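You operate a simulated robot arm through the tools that you are given. There is no shell and no other tool. Be economical: measure what you need, move in short steps, check, and stop when the job is done.

Carry out the task below with a simulated two-armed robot. There is one attempt and no reset: what you move stays moved.

Task
Carry the grey tray with black grips with both arms and set it on the bench area marked final work. Then fetch the steel cube with white top and set it in the inside of the deep grey crate marked to pack. Then take the basket with purple handle on the bench area marked final work and put it away on the shelf under the short trials table. Then pull the drawer marked new ends open. Do these in the order given. Set down upright: steel cube with white top.
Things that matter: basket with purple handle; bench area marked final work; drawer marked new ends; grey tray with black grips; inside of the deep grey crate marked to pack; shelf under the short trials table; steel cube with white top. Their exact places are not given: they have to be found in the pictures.

Only the result counts: the job must be done as asked and must still hold three seconds after the hand-in. Knocking over, shifting, dropping, spilling or breaking anything else fails it.

Robot
Two 6-joint arms with two-finger parallel grippers on one trunk, on a base that drives. Base frame: it is fixed to the floor where the robot stands at the start and does not move with it; the origin is under the middle of the robot, x ahead of it, y to its left, z up; the surface under the hand at the start is at about z = 900. Units: mm, rad, N and s.
The left shoulder is at the start at [-77, 177, 832], the right one opposite. With the tool pointing down near the work surface each hand reaches from about 100 to 700 mm from the robot's upright axis, wherever it stands, measured 20 degrees to its own side. Places, roughly: basket with purple handle (16x11x9 cm) [1200, -2100, 900]; bench area marked final work [800, -2200, 900]; drawer marked new ends [3100, 4700, 1000]; grey tray with black grips (26x24x8 cm) [500, -100, 900]; inside of the deep grey crate marked to pack (28x2 [660, -1340, 920]; shelf under the short trials table [3000, -4200, 300]; steel cube with white top (5x5x5 cm) [700, -1800, 900]. Payload 1.57 kg a hand.
The TCP of each hand is the grasp point between the finger pads, 30 mm short of the fingertips. In the tool frame z runs along the fingers and y along their closing line. The gripper opens to 80 mm. The fingers are 17 mm wide and 12 mm thick; the gripper's body (40 by 82 mm) begins 80 mm behind the TCP.
Orientation is that of the tool frame in the base frame, as a unit quaternion [x, y, z, w]. With the fingers straight down and closing along the base's y, the tool's x points along the base's -x, its y along +y and its z along -z.

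Tools
- The arms move only by the tool drive_tool. It takes "left_rows", "right_rows" or both (then of equal length, played together; a hand with none holds still); each is a list of rows, each an object (a shift or turn left out is 0, a gripper value left out holds the last) with "dp": the shift along the base's x, y, z in m, a list of three; "rot": the turn, a rotation vector about the base's x, y, z in rad, a list of three. In form: [{"dp": [x, y, z], "rot": [wx, wy, wz]}, ...]. A call has 1 to 8 rows; each row shifts and turns the commanded pose from where the row before left it. "left_hand" and "right_hand" are, for a hand that has rows, the closure, from 0 (fully open) to 1 (shut), set as the call begins (left out, the last holds). Rows are played at 5 a second. More than 50 mm and 0.15 rad between two rows, or a gripper value outside its range, and nothing of the call is played. A pose out of reach is approached as far as the arm can. The call stops where the force on the tool passes 40 N (or 10 N more than at its start, if that is more) or the arm is blocked; 0.2 s more then pass. The fingers move at their own pace (about 72 mm/s each) and stop on an object; they squeeze with about 33 N. The grip force told is the motor's: it shows also when the fingers shut on nothing. Time passes only in rows, and 0.2 s behind the last, so rows that do not move let the fingers close. The reply holds the time, the measured pose of the TCP, the force on the tool along the base axes, the opening and the grip force, in the units named above and with some noise, with the torque about the TCP (base axes, N m) and any sound that the robot's microphone picked up, and new pictures: "pictures" is both (left out), scene, wrist or none (wrist: the cameras of the hands that moved).
- Cameras (640 x 400 px; columns grow to the right, rows downward): "scene" is now at [28, -26.6, 1548.9]; the picture's right is [-0.32, -0.95, 0.00], its down [-0.75, 0.25, -0.61] and it looks along [0.58, -0.19, -0.79] (base axes); focal length 267 px, centre (320, 200). "left" rides on the left gripper at [72, 7, -122] in its tool frame; the picture's right is [-0.09, 1.00, 0.00], its down [-0.84, -0.08, -0.54] and it looks along [-0.54, -0.05, 0.84] (tool axes); focal length 238 px, centre (320, 200). "right" rides on the right gripper at [72, -7, -122] in its tool frame; the picture's right is [0.09, 1.00, 0.00], its down [-0.84, 0.08, -0.54] and it looks along [-0.54, 0.05, 0.84] (tool axes); focal length 238 px, centre (320, 200).
- slide_trunk(by): slides the trunk up (or, below 0, down) by that many mm; the arms and the scene camera ride with it, the base frame stays. It gives what a move gives, with no picture.
- roll_base(legs): drives the robot by 1 to 6 legs, each [ahead, left, turn to the left] in mm, mm and rad, along the robot's own axes; the way and the turn of a leg run together, so that a leg with both is an arc; at most 1500 mm and 3.142 rad a leg. The arms and the cameras ride along, it lands a little off, and it stops where it bumps. It gives what a move gives, and a new picture of the scene camera.
- pan_tilt(pan, tilt): turns the head with the scene camera to pan (to the left, within 2.496 rad either way) and tilt (down, from -0.506 to 1.204), counted from straight ahead of the robot. It gives what a move gives, and a new picture of the scene camera.
- probe_pixels(camera, pixels): there is no depth. For up to 12 entries [column, row, z] of the newest picture of that camera ("zoom" is the newest enlarged one), the place [x, y] in the base frame at which the ray of that pixel passes the height z, good to about 3 mm. It takes no simulated time.
- enlarge(camera, box): a new picture of the part [left, top, right, bottom] of that camera's present view, enlarged. It takes no simulated time.
- finish_job(): hands the job in; it is judged then, once.

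Go step by step. Measure first, check grasps and placings, and put right what went wrong. The budget is 110 turns and 260 pictures, counting those below and the enlarged ones. Unless the task says otherwise, let go and move clear before handing in.

The tools are called after "Emit:" as name(argument=value, ...) on one line, values as JSON. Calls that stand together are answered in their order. drive_tool: Moves the arms, as the interface text tells. Its arguments: {"type":"object","properties":{"left_rows":{"type":"array"},"left_hand":{"type":"number"},"right_rows":{"type":"array"},"right_hand":{"type":"number"},"pictures":{"type":"string","enum":["both","scene","wrist","none"]}},"required":[]} The other tools are called the same way: slide_trunk (by) slides the trunk up or down; roll_base (legs) drives the base; pan_tilt (pan, tilt) turns the head that bears the scene camera; probe_pixels (camera, pixels) gives the place at which the rays of pixels pass given heights; enlarge (camera, box) takes an enlarged picture of a part of a camera's view; finish_job () hands the job in.

At the start:

```text
t: 0.0
left_tcp_pos: [410.8, 44.0, 1188.8]
left_orientation: [0.0, 1.0, 0.0, 0.0]
left_contact_force: [0.2, -0.8, 0.4]
left_ft_torque: [-0.01, -0.01, -0.02]
left_grip_width: 80.1
left_grasp_force: 0.2
right_tcp_pos: [359.5, -252.4, 1168.5]
right_orientation: [0.001, 1.0, -0.001, 0.0]
right_contact_force: [0.2, 0.2, 0.7]
right_ft_torque: [-0.04, -0.01, 0.0]
right_grip_width: 80.1
right_grasp_force: 0.1
trunk travel left (down, up): [-275.0, 53.0]
robot x, y, heading: [0.7, 0.7, -0.004]
head pan, tilt: [-0.326, 0.916]
```

scene: 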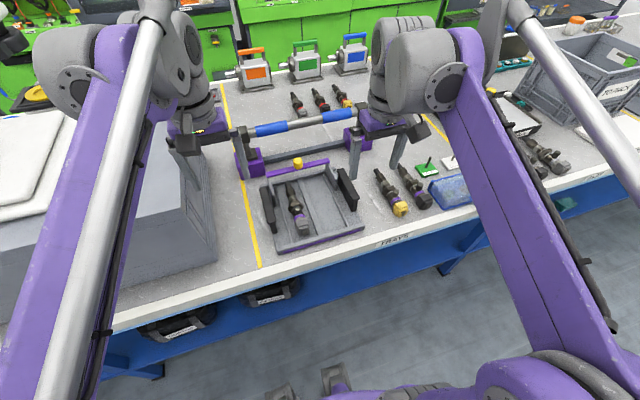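
right: 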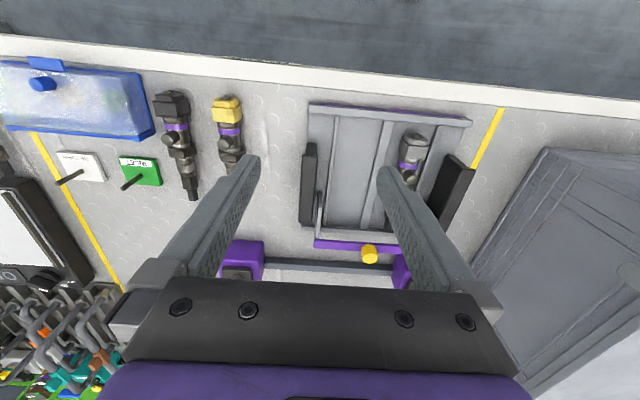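
left: 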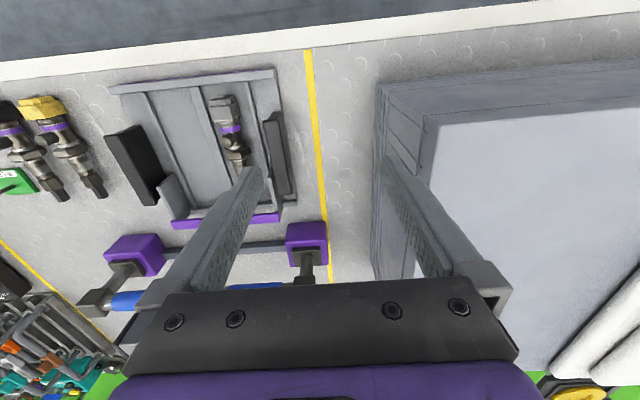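

The tray shows at about (310,205) in the scene picture with a black grip on each side and a part lying in it. I enlarge it and probe the grips.

Emit:
enlarge(camera="scene", box=[230, 140, 390, 260])

Emit:
probe_pixels(camera="left", pixels=[[105, 132, 960], [152, 205, 960], [280, 112, 960], [293, 195, 960], [110, 90, 920], [275, 70, 920], [175, 222, 930], [280, 215, 930]])

Emit:
probe_pixels(camera="right", pixels=[[310, 145, 960], [308, 225, 960], [447, 155, 960], [435, 220, 960], [475, 165, 960], [310, 110, 920], [470, 122, 920], [370, 245, 960]])

```text
3.33 times, centred on (310, 200) of scene
```

zoom: 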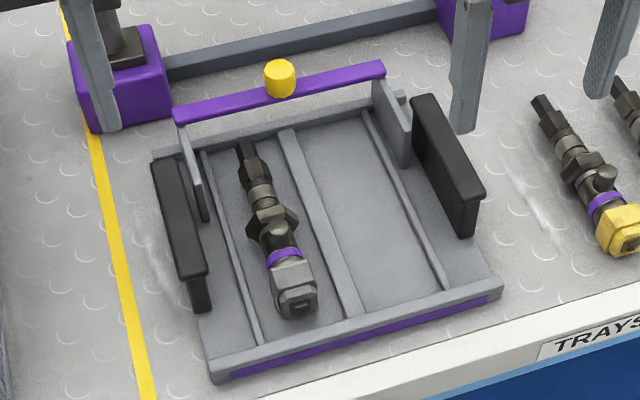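

```text
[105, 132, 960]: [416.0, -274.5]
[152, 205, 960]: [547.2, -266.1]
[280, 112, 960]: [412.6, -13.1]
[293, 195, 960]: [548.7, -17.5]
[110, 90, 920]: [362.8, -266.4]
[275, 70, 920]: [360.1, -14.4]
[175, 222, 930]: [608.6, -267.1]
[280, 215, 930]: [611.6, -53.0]
```

```text
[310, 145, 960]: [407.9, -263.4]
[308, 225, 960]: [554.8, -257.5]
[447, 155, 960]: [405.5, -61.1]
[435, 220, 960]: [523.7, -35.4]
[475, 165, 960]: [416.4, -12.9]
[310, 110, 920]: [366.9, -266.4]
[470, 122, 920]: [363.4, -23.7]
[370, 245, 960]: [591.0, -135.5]
```

I need the grip tops more exactly, so I enlarge both wrist views.

Emit:
enlarge(camera="left", box=[90, 60, 330, 240])

Emit:
enlarge(camera="right", box=[280, 90, 500, 270])

```text
2.22 times, centred on (210, 150) of left
```

zoom: 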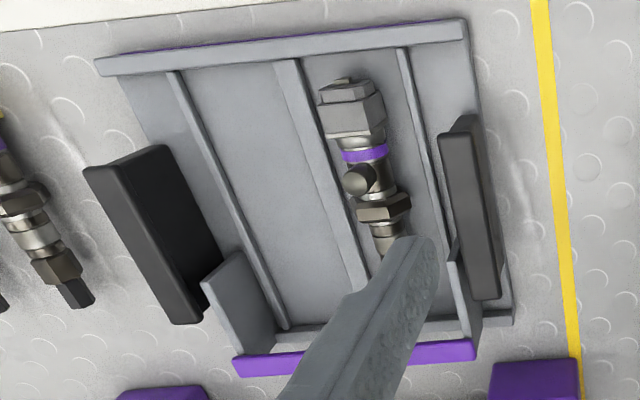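

```text
2.22 times, centred on (390, 180) of right
```

zoom: 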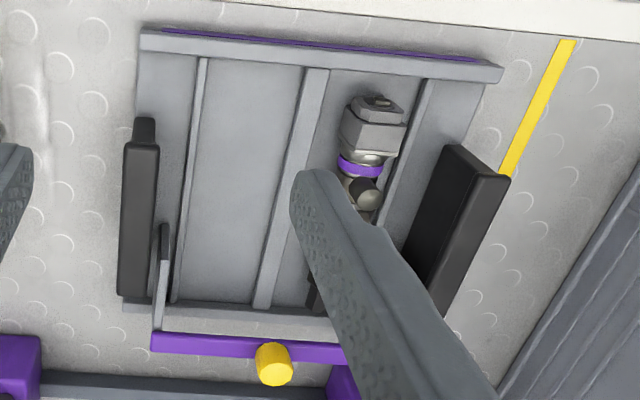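

Emit:
probe_pixels(camera="left", pixels=[[109.2, 135.2, 960], [151.6, 203.2, 960], [267.4, 120.8, 960], [282.2, 192.9, 960], [109.2, 135.2, 980], [151.6, 203.2, 980], [267.4, 120.8, 980], [282.2, 192.9, 980]])

Emit:
probe_pixels(camera="right", pixels=[[309.5, 156.2, 960], [306.4, 222.9, 960], [469, 168.8, 960], [309.5, 156.2, 980], [306.4, 222.9, 980], [469, 168.8, 980]])

```text
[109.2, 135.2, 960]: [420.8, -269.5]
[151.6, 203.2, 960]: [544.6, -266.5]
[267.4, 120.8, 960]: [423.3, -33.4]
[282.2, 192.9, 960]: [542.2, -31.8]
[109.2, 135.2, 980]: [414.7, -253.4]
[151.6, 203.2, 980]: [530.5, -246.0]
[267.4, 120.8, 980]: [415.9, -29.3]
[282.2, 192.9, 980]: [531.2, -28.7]
```

```text
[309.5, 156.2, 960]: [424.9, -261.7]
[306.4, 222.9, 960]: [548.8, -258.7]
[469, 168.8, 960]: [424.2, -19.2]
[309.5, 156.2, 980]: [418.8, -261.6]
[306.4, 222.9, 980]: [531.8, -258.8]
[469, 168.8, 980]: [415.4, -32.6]
```

Emit:
probe_pixels(camera="left", pixels=[[378, 90, 900], [374, 275, 900], [437, 122, 1100], [251, 152, 935], [248, 130, 935], [237, 100, 935]])

Emit:
probe_pixels(camera="scene", pixels=[[185, 165, 900], [216, 262, 900], [305, 200, 935]])

Emit:
pan_tilt(pan=-1.3, tilt=0.55)

```text
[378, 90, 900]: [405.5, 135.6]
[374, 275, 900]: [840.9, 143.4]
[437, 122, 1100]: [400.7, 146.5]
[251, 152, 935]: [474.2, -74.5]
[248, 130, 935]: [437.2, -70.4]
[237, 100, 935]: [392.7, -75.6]
```

```text
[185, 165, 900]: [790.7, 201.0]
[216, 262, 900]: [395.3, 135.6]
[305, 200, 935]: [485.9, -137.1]
```

```text
t: 1.2
left_tcp_pos: [411.1, 43.9, 1188.1]
left_orientation: [0.0, 1.0, -0.001, 0.0]
left_contact_force: [0.0, 1.0, 0.5]
left_ft_torque: [-0.01, 0.01, 0.04]
left_grip_width: 80.0
left_grasp_force: 0.0
right_tcp_pos: [360.7, -251.6, 1167.5]
right_orientation: [0.0, 1.0, 0.0, 0.0]
right_contact_force: [0.0, 0.0, 0.1]
right_ft_torque: [0.04, -0.02, -0.01]
right_grip_width: 80.1
right_grasp_force: 0.0
trunk travel left (down, up): [-275.0, 53.0]
robot x, y, heading: [0.7, -0.6, 0.003]
head pan, tilt: [-1.3, 0.55]
```

scene: 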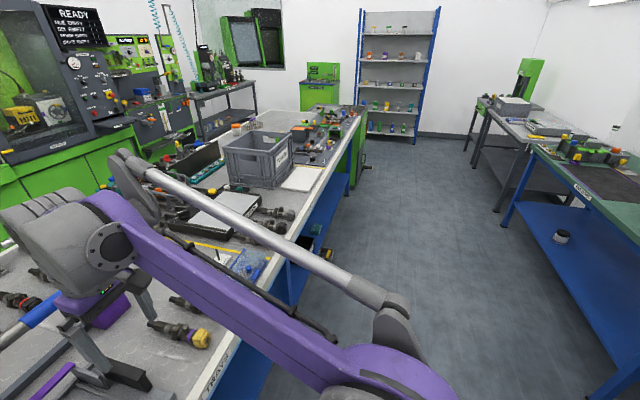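

The same bench runs on towards -y with the to-pack crate at (260,155) and more beyond. I enlarge that stretch to see the final work area.

Emit:
enlarge(camera="scene", box=[220, 90, 380, 190])

Emit:
drive_tool(left_rows=[{"dp": [0.022, -0.025, -0.04]}, {"dp": [0.022, -0.025, -0.04]}, {"dp": [0.022, -0.024, -0.03]}, {"dp": [0, 0, 0]}], right_rows=[{"dp": [0.04, -0.003, -0.02]}, {"dp": [0.04, -0.003, -0.03]}, {"dp": [0.037, -0.003, -0.03]}, {"dp": [0, 0, -0.01]}], left_hand=0.45, right_hand=0.45, pictures="wrist")

```text
4.00 times, centred on (300, 140) of scene
```

zoom: 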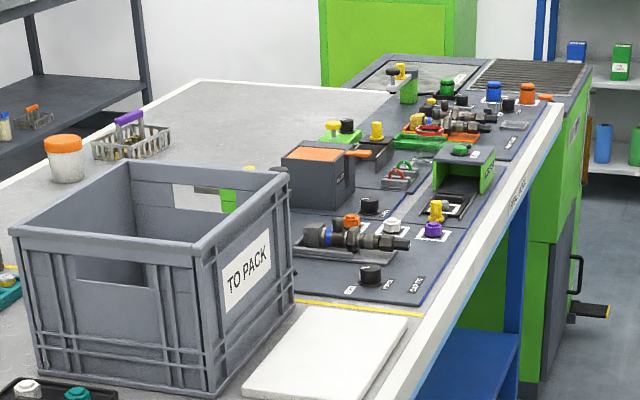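

```text
refused: row 1 steps farther than a row can; nothing moved
```

Emit:
drive_tool(left_rows=[{"dp": [0.022, -0.025, -0.03]}, {"dp": [0.022, -0.025, -0.03]}, {"dp": [0.022, -0.024, -0.03]}, {"dp": [0, 0, -0.04]}], right_rows=[{"dp": [0.04, -0.003, -0.02]}, {"dp": [0.04, -0.003, -0.02]}, {"dp": [0.037, -0.003, -0.03]}, {"dp": [0, 0, -0.04]}], left_hand=0.45, right_hand=0.45, pictures="wrist")

```text
t: 2.2
left_tcp_pos: [477.5, -34.1, 1060.5]
left_orientation: [-0.001, 1.0, 0.0, 0.0]
left_contact_force: [0.2, -0.5, -0.5]
left_ft_torque: [-0.04, -0.01, 0.01]
left_grip_width: 43.8
left_grasp_force: 0.1
right_tcp_pos: [476.9, -260.6, 1059.0]
right_orientation: [0.0, 1.0, 0.0, 0.0]
right_contact_force: [0.7, -0.2, 0.0]
right_ft_torque: [0.0, -0.03, -0.01]
right_grip_width: 43.9
right_grasp_force: 0.1
trunk travel left (down, up): [-275.0, 53.0]
robot x, y, heading: [-3.9, -1.6, 0.001]
head pan, tilt: [-1.3, 0.55]
```

right: 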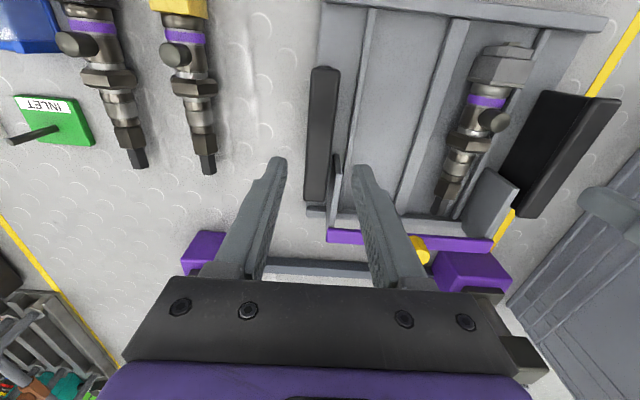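
left: 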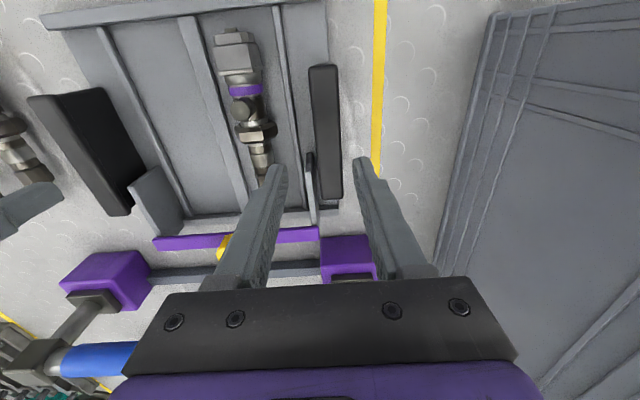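

Both grips lie between their fingers (grip at column ~320 in each wrist view). I probe the grip centres at z 973 to centre exactly.

Emit:
probe_pixels(camera="right", pixels=[[312, 68, 973], [338, 68, 973], [306, 200, 973], [325, 200, 973]])

Emit:
probe_pixels(camera="left", pixels=[[310, 67, 973], [336, 67, 973], [322, 197, 973], [342, 195, 973]])

```text
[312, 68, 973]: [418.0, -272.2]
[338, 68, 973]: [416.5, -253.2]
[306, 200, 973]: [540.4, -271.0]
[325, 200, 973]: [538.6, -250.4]
```

```text
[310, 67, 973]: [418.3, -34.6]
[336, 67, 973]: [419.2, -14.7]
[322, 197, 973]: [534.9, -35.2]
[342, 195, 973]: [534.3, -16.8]
```

Emit:
drive_tool(left_rows=[{"dp": [-0.007, 0.009, -0.01]}, {"dp": [0, 0, -0.03]}, {"dp": [0, 0, -0.03]}, {"dp": [0, 0, -0.03]}, {"dp": [0, 0, -0.008]}], right_rows=[{"dp": [-0.007, -0.001, -0.01]}, {"dp": [0, 0, -0.03]}, {"dp": [0, 0, -0.03]}, {"dp": [0, 0, -0.03]}, {"dp": [0, 0, -0.007]}], pictures="wrist")

```text
t: 3.5
left_tcp_pos: [470.7, -23.0, 950.3]
left_orientation: [-0.001, 1.0, 0.0, 0.001]
left_contact_force: [0.2, 0.4, 0.1]
left_ft_torque: [0.0, 0.0, 0.01]
left_grip_width: 43.9
left_grasp_force: 0.1
right_tcp_pos: [470.1, -264.4, 950.1]
right_orientation: [-0.001, 1.0, 0.0, 0.0]
right_contact_force: [-0.8, 0.5, -0.4]
right_ft_torque: [0.02, -0.02, -0.01]
right_grip_width: 43.9
right_grasp_force: 0.0
trunk travel left (down, up): [-275.0, 53.0]
robot x, y, heading: [5.2, -1.5, -0.002]
head pan, tilt: [-1.3, 0.55]
```

right: 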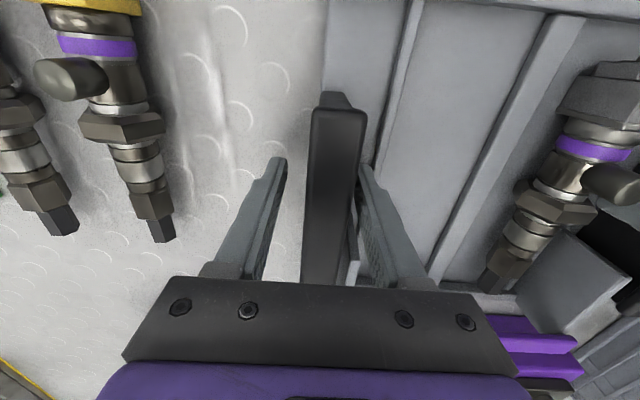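
left: 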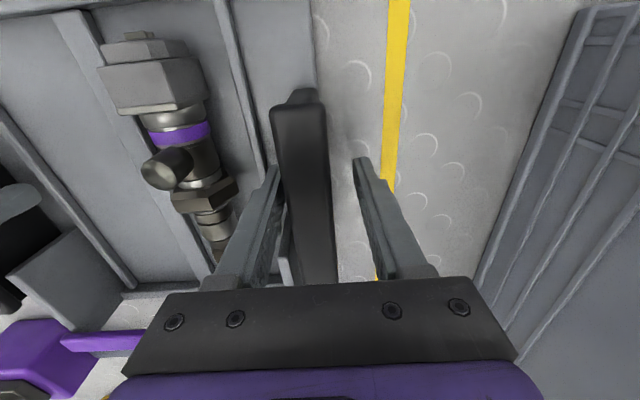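

The grips stand a little inward of centre in both views; I shift 8 mm left hand and 5 mm right hand inward and close.

Emit:
drive_tool(left_rows=[{"dp": [0, -0.008, 0]}, {"dp": [0, 0, 0]}], right_rows=[{"dp": [0, 0.005, 0]}, {"dp": [0, 0, 0]}], pictures="none")

Emit:
drive_tool(left_rows=[{"dp": [0, 0, 0]}, {"dp": [0, 0, 0]}, {"dp": [0, 0, 0]}, {"dp": [0, 0, 0]}], right_rows=[{"dp": [0, 0, 0]}, {"dp": [0, 0, 0]}, {"dp": [0, 0, 0]}, {"dp": [0, 0, 0]}], left_hand=1, right_hand=1, pictures="wrist")

```text
t: 4.0
left_tcp_pos: [472.9, -29.4, 950.8]
left_orientation: [0.0, 1.0, 0.0, 0.001]
left_contact_force: [0.3, -0.7, -0.4]
left_ft_torque: [0.02, 0.0, 0.05]
left_grip_width: 44.0
left_grasp_force: 0.1
right_tcp_pos: [469.0, -259.2, 950.6]
right_orientation: [0.0, 1.0, 0.001, 0.0]
right_contact_force: [-0.5, 0.8, -0.3]
right_ft_torque: [-0.01, -0.02, 0.0]
right_grip_width: 43.9
right_grasp_force: 0.1
trunk travel left (down, up): [-275.0, 53.0]
robot x, y, heading: [-0.4, 1.1, -0.002]
head pan, tilt: [-1.3, 0.55]
```

```text
t: 5.0
left_tcp_pos: [473.3, -26.8, 952.7]
left_orientation: [-0.001, 1.0, 0.002, 0.0]
left_contact_force: [-1.6, 39.0, -1.3]
left_ft_torque: [-0.83, 0.95, -0.16]
left_grip_width: 23.6
left_grasp_force: 33.2
right_tcp_pos: [468.0, -260.0, 951.3]
right_orientation: [0.001, 1.0, -0.002, 0.0]
right_contact_force: [-0.4, -36.8, 0.2]
right_ft_torque: [0.83, -0.49, -0.19]
right_grip_width: 23.5
right_grasp_force: 33.0
trunk travel left (down, up): [-275.0, 53.0]
robot x, y, heading: [-0.0, 0.5, 0.001]
head pan, tilt: [-1.3, 0.55]
```

right: 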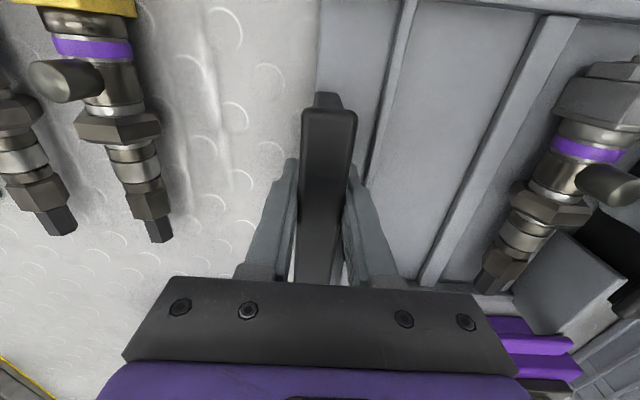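
left: 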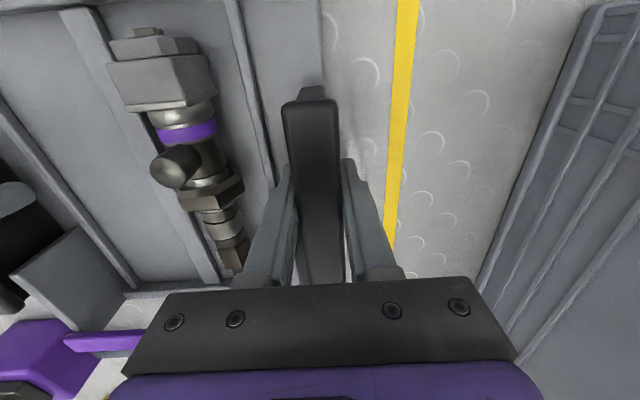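

Both are gripped at 23.5 mm, with ~38 N of inner strain; I relax it by moving the hands apart slightly.

Emit:
drive_tool(left_rows=[{"dp": [0, 0.002, 0]}, {"dp": [0, 0.001, 0]}, {"dp": [0, 0, 0]}], right_rows=[{"dp": [0, -0.002, 0]}, {"dp": [0, -0.001, 0]}, {"dp": [0, 0, 0]}], pictures="none")

```text
t: 5.8
left_tcp_pos: [472.0, -26.4, 950.4]
left_orientation: [0.0, 1.0, 0.0, 0.002]
left_contact_force: [16.0, 16.8, 3.3]
left_ft_torque: [-0.24, -0.05, 0.1]
left_grip_width: 23.7
left_grasp_force: 32.6
right_tcp_pos: [468.6, -260.7, 951.0]
right_orientation: [0.0, 1.0, 0.001, -0.001]
right_contact_force: [-11.0, -20.8, 14.6]
right_ft_torque: [0.31, 0.16, 0.1]
right_grip_width: 23.6
right_grasp_force: 33.3
trunk travel left (down, up): [-275.0, 53.0]
robot x, y, heading: [-1.1, -0.6, -0.003]
head pan, tilt: [-1.3, 0.55]
```

Emit:
drive_tool(left_rows=[{"dp": [0, 0.001, 0.01]}, {"dp": [0, 0, 0.02]}, {"dp": [0, 0, 0.03]}, {"dp": [0, 0, 0.03]}, {"dp": [0, 0, 0.03]}, {"dp": [0, 0, 0]}], right_rows=[{"dp": [0, -0.001, 0.01]}, {"dp": [0, 0, 0.02]}, {"dp": [0, 0, 0.03]}, {"dp": [0, 0, 0.03]}, {"dp": [0, 0, 0.03]}, {"dp": [0, 0, 0]}], pictures="wrist")

Emit:
pan_tilt(pan=-1.9, tilt=0.6)

```text
t: 7.2
left_tcp_pos: [471.0, -25.5, 1069.6]
left_orientation: [0.0, 1.0, 0.0, 0.0]
left_contact_force: [-0.8, 0.3, 0.1]
left_ft_torque: [-0.02, 0.0, 0.01]
left_grip_width: 0.1
left_grasp_force: 21.3
right_tcp_pos: [472.7, -258.3, 1072.4]
right_orientation: [0.0, 1.0, 0.0, -0.001]
right_contact_force: [-0.6, -0.7, 1.1]
right_ft_torque: [0.0, -0.02, -0.02]
right_grip_width: 0.0
right_grasp_force: 21.8
trunk travel left (down, up): [-275.0, 53.0]
robot x, y, heading: [1.6, 0.7, -0.0]
head pan, tilt: [-1.3, 0.55]
```

right: 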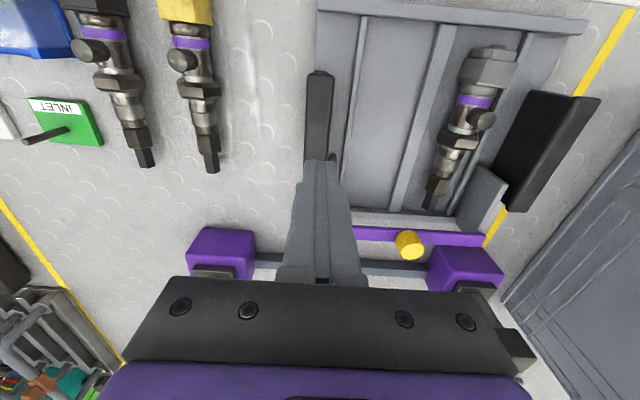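
left: 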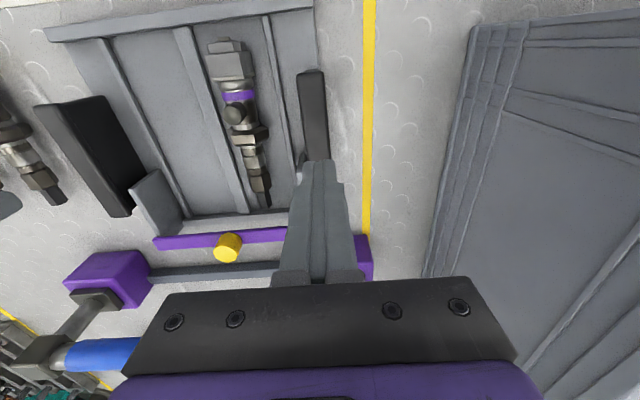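

```text
t: 8.2
left_tcp_pos: [469.6, -24.5, 1068.8]
left_orientation: [0.0, 1.0, 0.001, 0.0]
left_contact_force: [0.1, 0.1, 0.2]
left_ft_torque: [-0.02, -0.02, -0.02]
left_grip_width: 0.2
left_grasp_force: 21.6
right_tcp_pos: [471.5, -258.9, 1072.7]
right_orientation: [0.0, 1.0, 0.0, 0.0]
right_contact_force: [0.9, -0.5, 0.1]
right_ft_torque: [0.02, -0.01, -0.01]
right_grip_width: 0.4
right_grasp_force: 21.5
trunk travel left (down, up): [-275.0, 53.0]
robot x, y, heading: [0.2, 1.5, 0.0]
head pan, tilt: [-1.901, 0.6]
```

scene: 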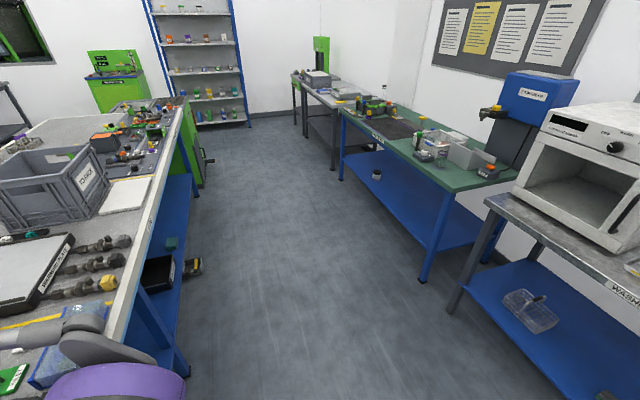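

The fingers slipped off: they are shut on nothing and the tray still stands where it was. I reopen, go down again, deeper (TCP 940), and will lift more gently while watching the forces.

Emit:
drive_tool(left_rows=[{"dp": [0, 0, 0]}, {"dp": [0, 0, 0]}], right_rows=[{"dp": [0, 0, 0]}, {"dp": [0, 0, 0]}], left_hand=0.4, right_hand=0.4, pictures="none")

Emit:
enlarge(camera="right", box=[290, 0, 640, 270])

Emit:
pan_tilt(pan=-0.25, tilt=1.0)

Emit:
enlarge(camera="scene", box=[230, 100, 430, 240])

```text
t: 8.8
left_tcp_pos: [470.5, -24.3, 1068.9]
left_orientation: [0.0, 1.0, 0.0, -0.001]
left_contact_force: [-0.9, -0.4, -0.6]
left_ft_torque: [-0.02, -0.02, 0.02]
left_grip_width: 48.1
left_grasp_force: 0.1
right_tcp_pos: [471.4, -258.6, 1071.8]
right_orientation: [0.0, 1.0, 0.0, 0.0]
right_contact_force: [0.3, 0.2, -0.2]
right_ft_torque: [0.0, 0.0, 0.0]
right_grip_width: 48.0
right_grasp_force: 0.2
trunk travel left (down, up): [-275.0, 53.0]
robot x, y, heading: [-1.9, 1.2, -0.005]
head pan, tilt: [-1.901, 0.6]
```

```text
1.48 times, centred on (465, 135) of right
```

zoom: 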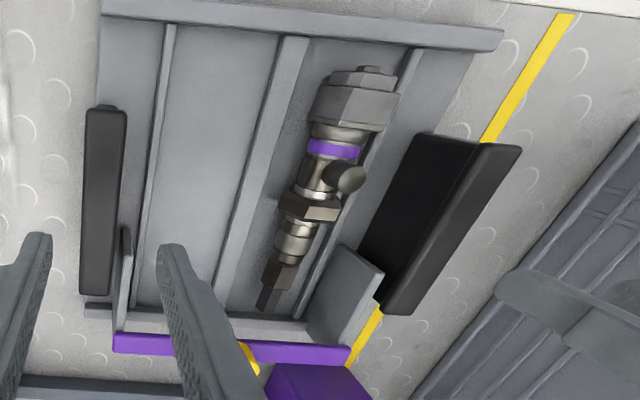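

```text
t: 10.6
left_tcp_pos: [470.7, -25.1, 1069.6]
left_orientation: [0.0, 1.0, 0.0, 0.0]
left_contact_force: [0.2, -0.7, 0.2]
left_ft_torque: [0.03, 0.01, -0.01]
left_grip_width: 48.0
left_grasp_force: 0.0
right_tcp_pos: [472.3, -259.0, 1072.2]
right_orientation: [0.0, 1.0, 0.0, 0.0]
right_contact_force: [-0.1, -0.3, -0.6]
right_ft_torque: [-0.03, 0.02, -0.05]
right_grip_width: 47.9
right_grasp_force: 0.0
trunk travel left (down, up): [-275.0, 53.0]
robot x, y, heading: [2.0, -2.6, 0.004]
head pan, tilt: [-0.25, 1.0]
```

scene: 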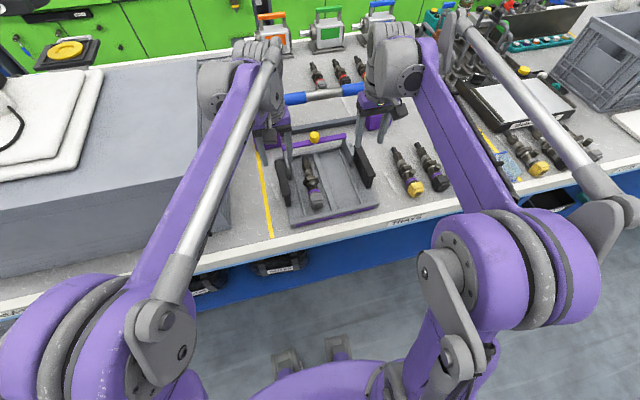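

```text
2.86 times, centred on (330, 170) of scene
```

zoom: 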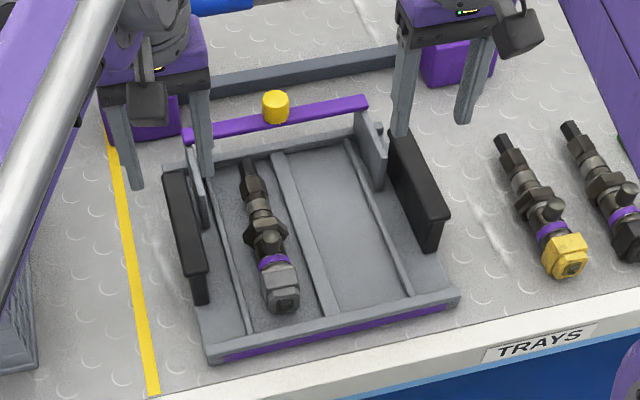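

Emit:
drive_tool(left_rows=[{"dp": [0, -0.001, -0.04]}, {"dp": [0, 0, -0.04]}, {"dp": [0, 0, -0.03]}, {"dp": [0, 0, -0.012]}, {"dp": [0, 0, -0.007]}, {"dp": [0, 0, 0]}], right_rows=[{"dp": [0, -0.001, -0.04]}, {"dp": [0, 0, -0.04]}, {"dp": [0, 0, -0.03]}, {"dp": [0, 0, -0.012]}, {"dp": [0, 0, -0.009]}, {"dp": [0, 0, 0]}], pictures="wrist")

```text
t: 11.6
left_tcp_pos: [472.7, -27.5, 950.5]
left_orientation: [-0.001, 1.0, -0.002, 0.002]
left_contact_force: [1.9, 1.7, 19.3]
left_ft_torque: [-0.66, -0.02, 0.03]
left_grip_width: 47.2
left_grasp_force: 0.1
right_tcp_pos: [469.7, -260.9, 949.5]
right_orientation: [0.0, 1.0, 0.0, 0.001]
right_contact_force: [0.6, -0.4, 12.2]
right_ft_torque: [0.35, -0.03, 0.0]
right_grip_width: 47.3
right_grasp_force: 0.2
trunk travel left (down, up): [-275.0, 53.0]
robot x, y, heading: [-1.0, -1.0, -0.002]
head pan, tilt: [-0.25, 1.0]
stopped in row 5 (left hand): the force on the tool passed its limit at 49 N (the readings are from after the stop); the commanded pose is now the measured one
```

right: 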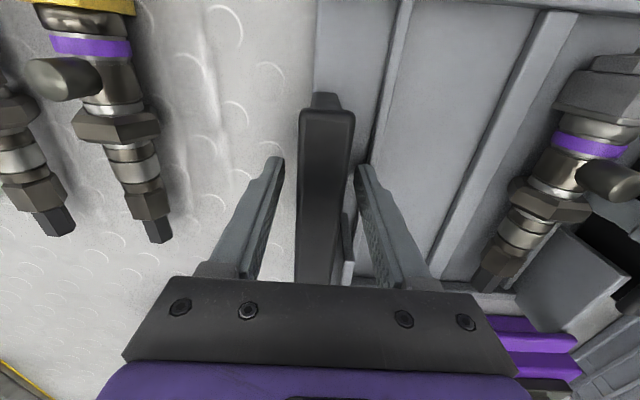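
left: 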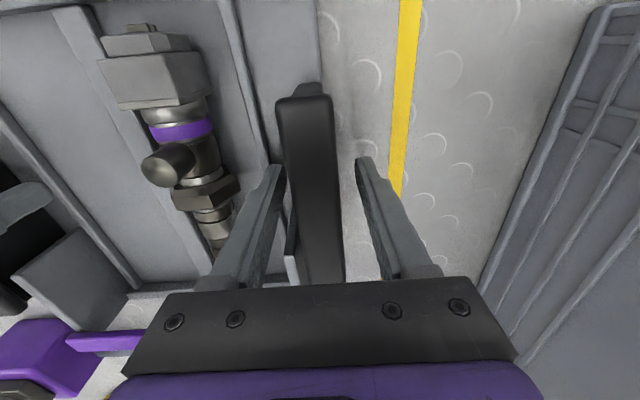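

The inner fingertips touched the tray floor (TCP 950 is the deepest). I raise 2 mm, centre the hands at y -25 / -262 and close.

Emit:
drive_tool(left_rows=[{"dp": [0, 0.002, 0.002]}, {"dp": [0, 0, 0]}], right_rows=[{"dp": [0, -0.001, 0.002]}, {"dp": [0, 0, 0]}], pictures="none")

Emit:
drive_tool(left_rows=[{"dp": [0, 0, 0]}, {"dp": [0, 0, 0]}, {"dp": [0, 0, 0]}, {"dp": [0, 0, 0]}, {"dp": [0, 0, 0]}], right_rows=[{"dp": [0, 0, 0]}, {"dp": [0, 0, 0]}, {"dp": [0, 0, 0]}, {"dp": [0, 0, 0]}, {"dp": [0, 0, 0]}], left_hand=1, right_hand=1, pictures="none")

Emit:
drive_tool(left_rows=[{"dp": [0, 0, 0.003]}, {"dp": [0, 0, 0]}], right_rows=[{"dp": [0, 0, 0.003]}, {"dp": [0, 0, 0]}], pictures="none")

```text
t: 12.2
left_tcp_pos: [472.5, -26.5, 949.4]
left_orientation: [0.0, 1.0, -0.002, 0.001]
left_contact_force: [-4.1, -1.3, 6.1]
left_ft_torque: [-0.26, 0.1, -0.13]
left_grip_width: 49.1
left_grasp_force: 1.1
right_tcp_pos: [470.0, -262.6, 950.7]
right_orientation: [0.0, 1.0, 0.0, 0.002]
right_contact_force: [7.6, 0.6, 11.6]
right_ft_torque: [0.44, -0.19, -0.26]
right_grip_width: 49.1
right_grasp_force: 0.8
trunk travel left (down, up): [-275.0, 53.0]
robot x, y, heading: [1.6, 0.6, -0.001]
head pan, tilt: [-0.25, 1.0]
```

```text
t: 13.4
left_tcp_pos: [472.2, -27.5, 949.9]
left_orientation: [0.001, 1.0, -0.002, 0.002]
left_contact_force: [6.2, -28.3, 0.1]
left_ft_torque: [0.72, -0.13, 0.67]
left_grip_width: 23.7
left_grasp_force: 32.8
right_tcp_pos: [468.9, -261.7, 949.7]
right_orientation: [-0.002, 1.0, 0.001, 0.001]
right_contact_force: [-8.3, 31.5, 0.3]
right_ft_torque: [-0.73, 0.33, 0.66]
right_grip_width: 23.7
right_grasp_force: 32.9
trunk travel left (down, up): [-275.0, 53.0]
robot x, y, heading: [3.8, -0.6, -0.005]
head pan, tilt: [-0.25, 1.0]
```

```text
t: 14.0
left_tcp_pos: [472.9, -28.4, 951.9]
left_orientation: [-0.001, 1.0, -0.003, 0.001]
left_contact_force: [4.2, -32.9, -4.2]
left_ft_torque: [0.67, -0.33, 0.52]
left_grip_width: 23.6
left_grasp_force: 32.5
right_tcp_pos: [470.8, -262.0, 951.9]
right_orientation: [-0.001, 1.0, 0.002, -0.001]
right_contact_force: [-5.1, 32.3, -4.1]
right_ft_torque: [-0.86, 0.36, 0.53]
right_grip_width: 23.7
right_grasp_force: 33.5
trunk travel left (down, up): [-275.0, 53.0]
robot x, y, heading: [-0.4, -3.8, 0.0]
head pan, tilt: [-0.25, 1.0]
```

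Emit:
drive_tool(left_rows=[{"dp": [0, -0.0015, 0]}, {"dp": [0, 0, 0.003]}, {"dp": [0, 0, 0.003]}, {"dp": [0, 0, 0]}], right_rows=[{"dp": [0, 0.0015, 0]}, {"dp": [0, 0, 0.003]}, {"dp": [0, 0, 0.003]}, {"dp": [0, 0, 0]}], pictures="none")

Emit:
drive_tool(left_rows=[{"dp": [0, 0, 0.004]}, {"dp": [0, 0, 0.004]}, {"dp": [0, 0, 0.004]}, {"dp": [0, 0, 0]}], right_rows=[{"dp": [0, 0, 0.004]}, {"dp": [0, 0, 0.004]}, {"dp": [0, 0, 0.004]}, {"dp": [0, 0, 0]}], pictures="both")

```text
t: 15.0
left_tcp_pos: [474.4, -26.7, 958.9]
left_orientation: [-0.001, 1.0, -0.001, 0.001]
left_contact_force: [3.5, -21.0, -5.3]
left_ft_torque: [0.53, 0.57, 0.47]
left_grip_width: 23.5
left_grasp_force: 33.4
right_tcp_pos: [470.7, -261.7, 957.6]
right_orientation: [0.0, 1.0, 0.0, 0.0]
right_contact_force: [-4.1, 20.9, -2.9]
right_ft_torque: [-0.29, -0.5, 0.48]
right_grip_width: 23.7
right_grasp_force: 33.3
trunk travel left (down, up): [-275.0, 53.0]
robot x, y, heading: [-0.8, 2.3, -0.001]
head pan, tilt: [-0.25, 1.0]
```

```text
t: 16.0
left_tcp_pos: [472.8, -27.3, 970.3]
left_orientation: [0.0, 1.0, 0.0, 0.002]
left_contact_force: [5.4, -22.8, -5.3]
left_ft_torque: [0.61, -0.16, 0.68]
left_grip_width: 23.8
left_grasp_force: 33.0
right_tcp_pos: [470.3, -261.7, 970.0]
right_orientation: [0.0, 1.0, 0.0, -0.001]
right_contact_force: [-6.0, 22.7, -2.7]
right_ft_torque: [-0.38, 0.22, 0.6]
right_grip_width: 23.5
right_grasp_force: 32.9
trunk travel left (down, up): [-275.0, 53.0]
robot x, y, heading: [3.8, 2.0, -0.001]
head pan, tilt: [-0.25, 1.0]
```

scene: 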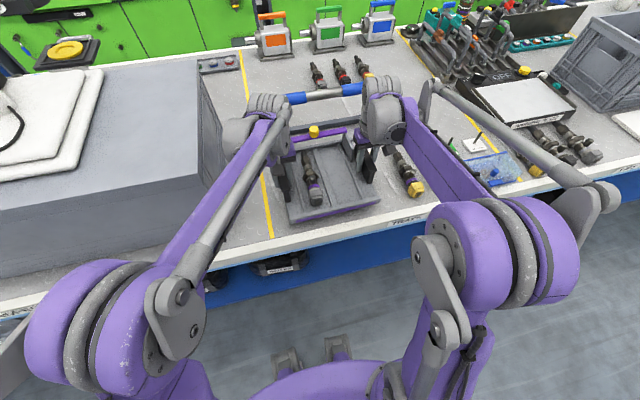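
right: 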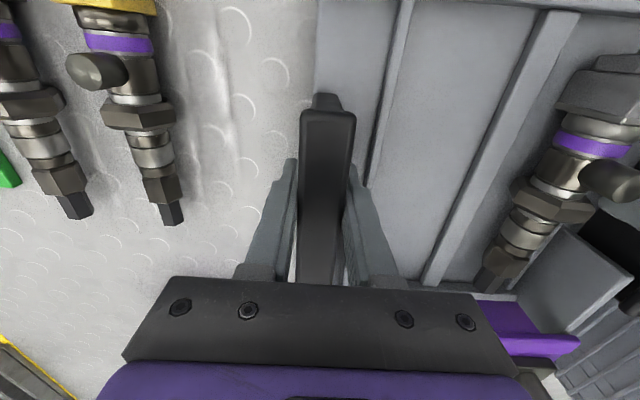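
left: 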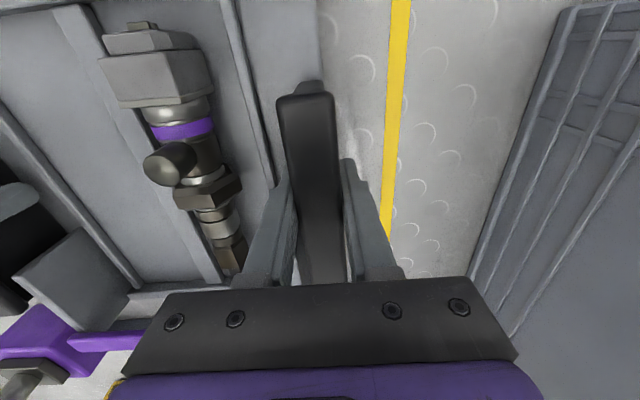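

The tray came along (lifted 20 mm, grips unchanged in the fingers). I keep lifting gently.

Emit:
drive_tool(left_rows=[{"dp": [0, -0.001, 0.005]}, {"dp": [0, 0, 0.007]}, {"dp": [0, 0, 0.008]}, {"dp": [0, 0, 0.008]}, {"dp": [0, 0, 0.008]}, {"dp": [0, 0, 0.008]}, {"dp": [0, 0, 0.008]}, {"dp": [0, 0, 0.005]}], right_rows=[{"dp": [0, 0.001, 0.005]}, {"dp": [0, 0, 0.007]}, {"dp": [0, 0, 0.008]}, {"dp": [0, 0, 0.008]}, {"dp": [0, 0, 0.008]}, {"dp": [0, 0, 0.008]}, {"dp": [0, 0, 0.008]}, {"dp": [0, 0, 0.005]}], pictures="none")

Emit:
drive_tool(left_rows=[{"dp": [0, 0, 0.005]}, {"dp": [0, 0, 0.007]}, {"dp": [0, 0, 0.008]}, {"dp": [0, 0, 0.008]}, {"dp": [0, 0, 0.008]}, {"dp": [0, 0, 0.008]}, {"dp": [0, 0, 0.008]}, {"dp": [0, 0, 0.005]}], right_rows=[{"dp": [0, 0, 0.005]}, {"dp": [0, 0, 0.007]}, {"dp": [0, 0, 0.008]}, {"dp": [0, 0, 0.008]}, {"dp": [0, 0, 0.008]}, {"dp": [0, 0, 0.008]}, {"dp": [0, 0, 0.008]}, {"dp": [0, 0, 0.005]}], pictures="wrist")

```text
t: 17.8
left_tcp_pos: [472.4, -27.8, 1026.6]
left_orientation: [0.0, 1.0, -0.001, 0.001]
left_contact_force: [4.3, -6.4, -3.0]
left_ft_torque: [0.07, 0.03, 0.53]
left_grip_width: 23.5
left_grasp_force: 32.8
right_tcp_pos: [470.4, -262.2, 1028.6]
right_orientation: [0.0, 1.0, 0.0, 0.0]
right_contact_force: [-4.0, 6.5, -4.5]
right_ft_torque: [-0.37, 0.04, 0.49]
right_grip_width: 23.8
right_grasp_force: 33.0
trunk travel left (down, up): [-275.0, 53.0]
robot x, y, heading: [-1.4, -2.7, -0.002]
head pan, tilt: [-0.25, 1.0]
```

```text
t: 19.6
left_tcp_pos: [472.4, -26.9, 1085.0]
left_orientation: [-0.001, 1.0, 0.0, 0.002]
left_contact_force: [5.2, 13.7, -3.6]
left_ft_torque: [-0.49, 0.2, 0.58]
left_grip_width: 23.9
left_grasp_force: 33.1
right_tcp_pos: [471.2, -261.4, 1085.6]
right_orientation: [0.0, 1.0, -0.001, 0.0]
right_contact_force: [-6.0, -13.4, -4.3]
right_ft_torque: [0.17, -0.15, 0.62]
right_grip_width: 23.7
right_grasp_force: 32.9
trunk travel left (down, up): [-275.0, 53.0]
robot x, y, heading: [-2.9, -2.7, 0.001]
head pan, tilt: [-0.25, 1.0]
```

right: 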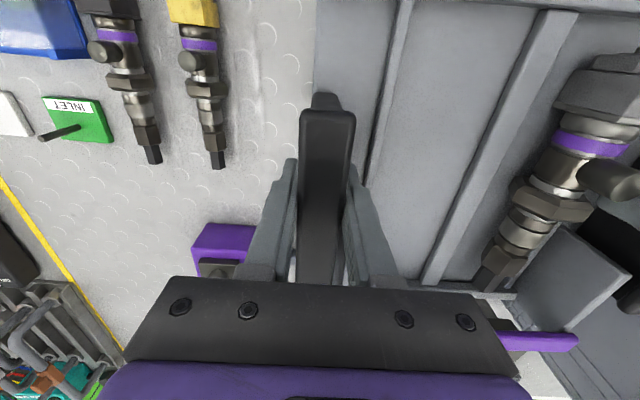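
left: 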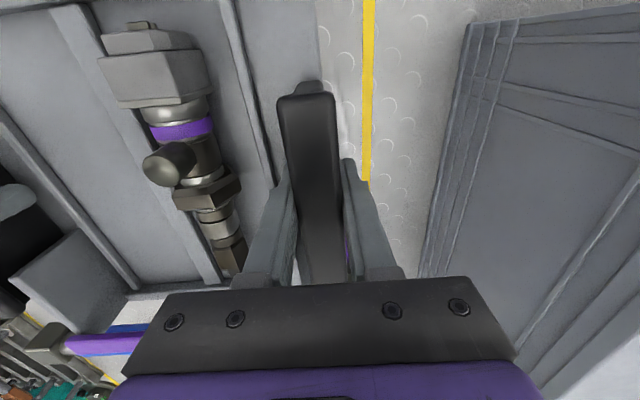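

Emit:
drive_tool(left_rows=[{"dp": [0, 0.001, 0]}, {"dp": [-0.01, 0, 0]}, {"dp": [-0.01, 0, 0]}, {"dp": [-0.01, 0, 0]}], right_rows=[{"dp": [0, -0.001, 0]}, {"dp": [-0.01, 0, 0]}, {"dp": [-0.01, 0, 0]}, {"dp": [-0.01, 0, 0]}], pictures="none")

Emit:
roll_base(legs=[[-350, 0, 0]])

Emit:
pan_tilt(pan=-1.2, tilt=0.5)

```text
t: 20.6
left_tcp_pos: [440.7, -27.1, 1085.3]
left_orientation: [0.0, 1.0, -0.001, 0.002]
left_contact_force: [2.0, -2.1, -4.2]
left_ft_torque: [-0.01, 0.09, 0.24]
left_grip_width: 23.8
left_grasp_force: 33.7
right_tcp_pos: [440.2, -260.6, 1084.8]
right_orientation: [0.001, 1.0, 0.001, 0.001]
right_contact_force: [-2.9, 2.5, -4.4]
right_ft_torque: [-0.12, -0.05, 0.29]
right_grip_width: 23.7
right_grasp_force: 32.6
trunk travel left (down, up): [-275.0, 53.0]
robot x, y, heading: [-2.3, -1.1, 0.001]
head pan, tilt: [-0.25, 1.0]
```

```text
t: 22.9
left_tcp_pos: [91.5, -23.5, 1084.6]
left_orientation: [-0.007, 1.0, -0.002, 0.002]
left_contact_force: [3.1, -23.8, -4.7]
left_ft_torque: [0.55, -0.02, 0.45]
left_grip_width: 23.7
left_grasp_force: 33.2
right_tcp_pos: [92.5, -257.9, 1084.7]
right_orientation: [-0.006, 1.0, 0.0, 0.0]
right_contact_force: [-4.1, 24.4, -3.3]
right_ft_torque: [-0.56, 0.05, 0.43]
right_grip_width: 23.9
right_grasp_force: 33.5
trunk travel left (down, up): [-275.0, 53.0]
robot x, y, heading: [-350.0, -5.3, 0.009]
head pan, tilt: [-0.25, 1.0]
```

scene: 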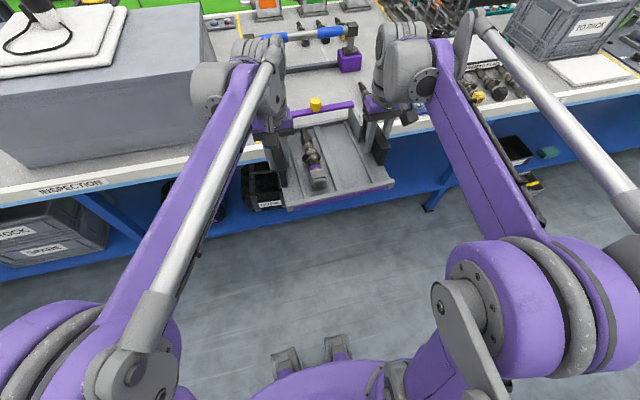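

```text
t: 24.1
left_tcp_pos: [91.1, -23.7, 1085.4]
left_orientation: [-0.007, 1.0, -0.001, 0.001]
left_contact_force: [4.6, -2.9, -5.2]
left_ft_torque: [0.14, -0.01, 0.5]
left_grip_width: 23.5
left_grasp_force: 32.6
right_tcp_pos: [91.9, -256.0, 1084.6]
right_orientation: [-0.006, 1.0, 0.002, 0.0]
right_contact_force: [-4.7, 2.8, -3.5]
right_ft_torque: [-0.03, 0.08, 0.53]
right_grip_width: 23.6
right_grasp_force: 33.0
trunk travel left (down, up): [-275.0, 53.0]
robot x, y, heading: [-351.0, -2.9, 0.013]
head pan, tilt: [-1.201, 0.499]
```

scene: 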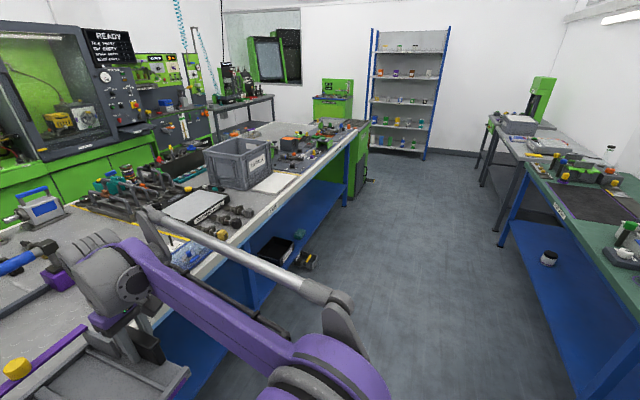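

Emit:
probe_pixels(camera="scene", pixels=[[497, 232, 0], [345, 205, 0], [440, 160, 0], [478, 185, 0], [520, 163, 900], [640, 280, 900], [367, 122, 900], [240, 250, 900]])

Emit:
roll_base(legs=[[0, -1100, -0.012]])

```text
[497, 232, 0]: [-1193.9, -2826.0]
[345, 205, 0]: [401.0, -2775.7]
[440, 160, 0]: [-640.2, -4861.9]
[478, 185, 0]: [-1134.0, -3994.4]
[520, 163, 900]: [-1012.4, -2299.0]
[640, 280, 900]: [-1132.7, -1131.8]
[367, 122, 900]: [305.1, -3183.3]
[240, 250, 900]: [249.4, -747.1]
```

```text
t: 33.9
left_tcp_pos: [94.9, -1108.5, 1084.7]
left_orientation: [0.002, 1.0, -0.001, 0.002]
left_contact_force: [3.8, -6.8, -5.1]
left_ft_torque: [0.16, 0.12, 0.43]
left_grip_width: 23.3
left_grasp_force: 33.3
right_tcp_pos: [91.4, -1341.4, 1085.5]
right_orientation: [0.003, 1.0, 0.0, -0.002]
right_contact_force: [-4.5, 5.2, -3.7]
right_ft_torque: [-0.15, -0.05, 0.43]
right_grip_width: 23.4
right_grasp_force: 32.9
trunk travel left (down, up): [-275.0, 53.0]
robot x, y, heading: [-345.7, -1073.8, -0.005]
head pan, tilt: [-1.201, 0.499]
```

scene: 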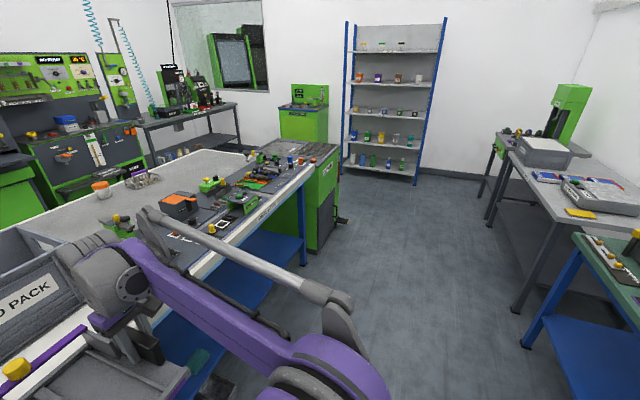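

The free bench surface with the purple-handled basket (145,178) comes into view. I enlarge it.

Emit:
enlarge(camera="scene", box=[60, 130, 320, 290])

Emit:
probe_pixels(camera="scene", pixels=[[145, 190, 900], [100, 198, 900], [190, 150, 900], [255, 152, 900], [318, 165, 900], [175, 222, 900], [60, 225, 900], [30, 232, 900]])

```text
2.46 times, centred on (190, 210) of scene
```

zoom: 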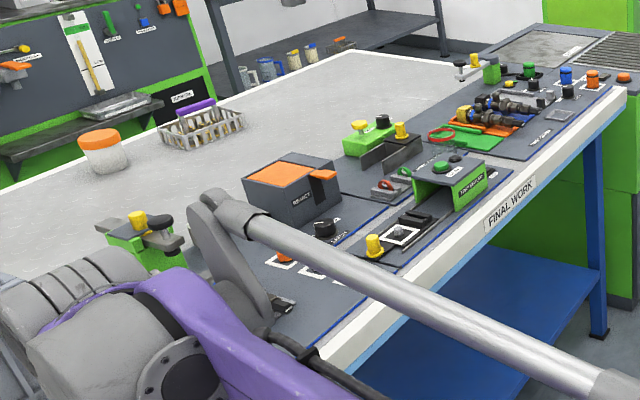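

```text
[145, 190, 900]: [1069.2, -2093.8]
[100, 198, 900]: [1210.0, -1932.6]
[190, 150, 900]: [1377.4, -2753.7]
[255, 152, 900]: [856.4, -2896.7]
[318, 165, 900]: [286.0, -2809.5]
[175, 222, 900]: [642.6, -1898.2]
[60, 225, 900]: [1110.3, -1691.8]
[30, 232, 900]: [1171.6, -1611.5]
```

Emit:
roll_base(legs=[[0, -800, 0.004]])

Emit:
pan_tilt(pan=-0.15, tilt=0.6)

```text
t: 41.4
left_tcp_pos: [94.3, -1915.5, 1085.1]
left_orientation: [-0.001, 1.0, -0.001, 0.002]
left_contact_force: [2.6, -1.2, -5.0]
left_ft_torque: [0.05, 0.1, 0.43]
left_grip_width: 23.6
left_grasp_force: 32.4
right_tcp_pos: [93.1, -2148.2, 1084.7]
right_orientation: [-0.001, 1.0, 0.001, 0.001]
right_contact_force: [-4.4, 1.8, -4.3]
right_ft_torque: [-0.05, -0.04, 0.42]
right_grip_width: 23.7
right_grasp_force: 32.6
trunk travel left (down, up): [-275.0, 53.0]
robot x, y, heading: [-352.5, -1894.0, 0.005]
head pan, tilt: [-1.201, 0.499]
```

scene: 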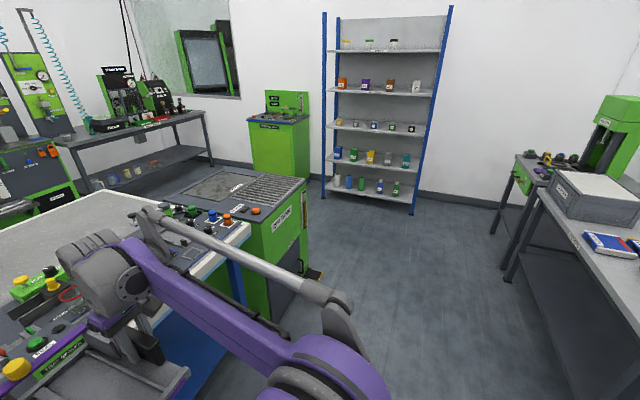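

```text
t: 42.7
left_tcp_pos: [93.9, -1915.6, 1084.6]
left_orientation: [-0.002, 1.0, -0.002, 0.002]
left_contact_force: [3.9, -1.3, -5.0]
left_ft_torque: [0.05, 0.02, 0.44]
left_grip_width: 23.7
left_grasp_force: 32.9
right_tcp_pos: [90.7, -2150.2, 1085.3]
right_orientation: [-0.002, 1.0, 0.001, -0.001]
right_contact_force: [-3.9, 0.4, -4.1]
right_ft_torque: [-0.01, 0.07, 0.46]
right_grip_width: 23.5
right_grasp_force: 33.3
trunk travel left (down, up): [-275.0, 53.0]
robot x, y, heading: [-349.9, -1888.7, 0.006]
head pan, tilt: [-0.15, 0.6]
```

scene: 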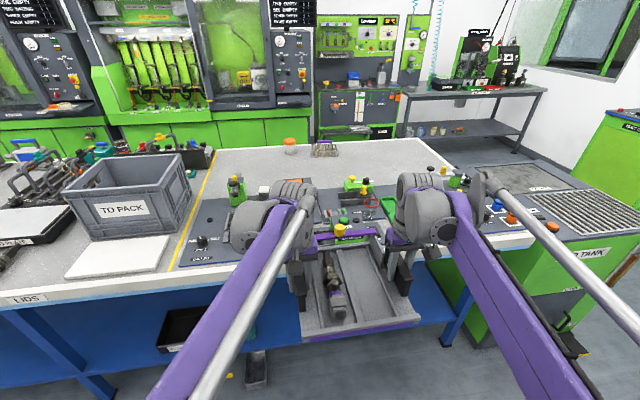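

Emit:
enlarge(camera="scene", box=[160, 120, 500, 300])

Emit:
probe_pixels(camera="scene", pixels=[[210, 197, 900], [180, 268, 900], [337, 183, 900], [400, 187, 900], [425, 140, 900], [216, 150, 900], [323, 156, 900], [289, 153, 900], [500, 180, 900], [535, 240, 900]])

```text
1.88 times, centred on (330, 210) of scene
```

zoom: 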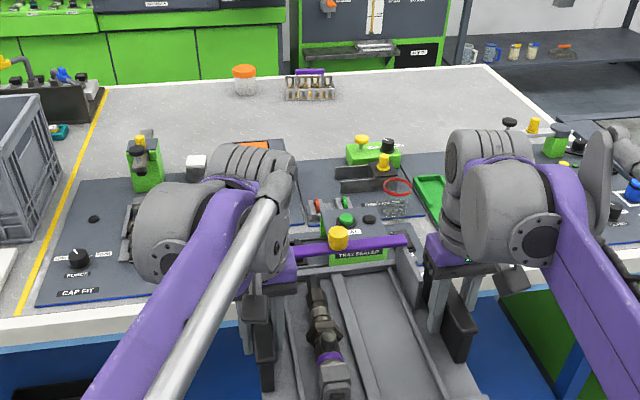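

```text
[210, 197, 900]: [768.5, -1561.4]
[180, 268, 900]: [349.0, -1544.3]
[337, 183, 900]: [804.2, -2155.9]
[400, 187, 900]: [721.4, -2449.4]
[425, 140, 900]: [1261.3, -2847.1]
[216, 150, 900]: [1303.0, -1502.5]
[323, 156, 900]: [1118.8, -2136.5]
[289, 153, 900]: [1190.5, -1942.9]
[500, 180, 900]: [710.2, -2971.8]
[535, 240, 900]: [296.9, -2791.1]
```

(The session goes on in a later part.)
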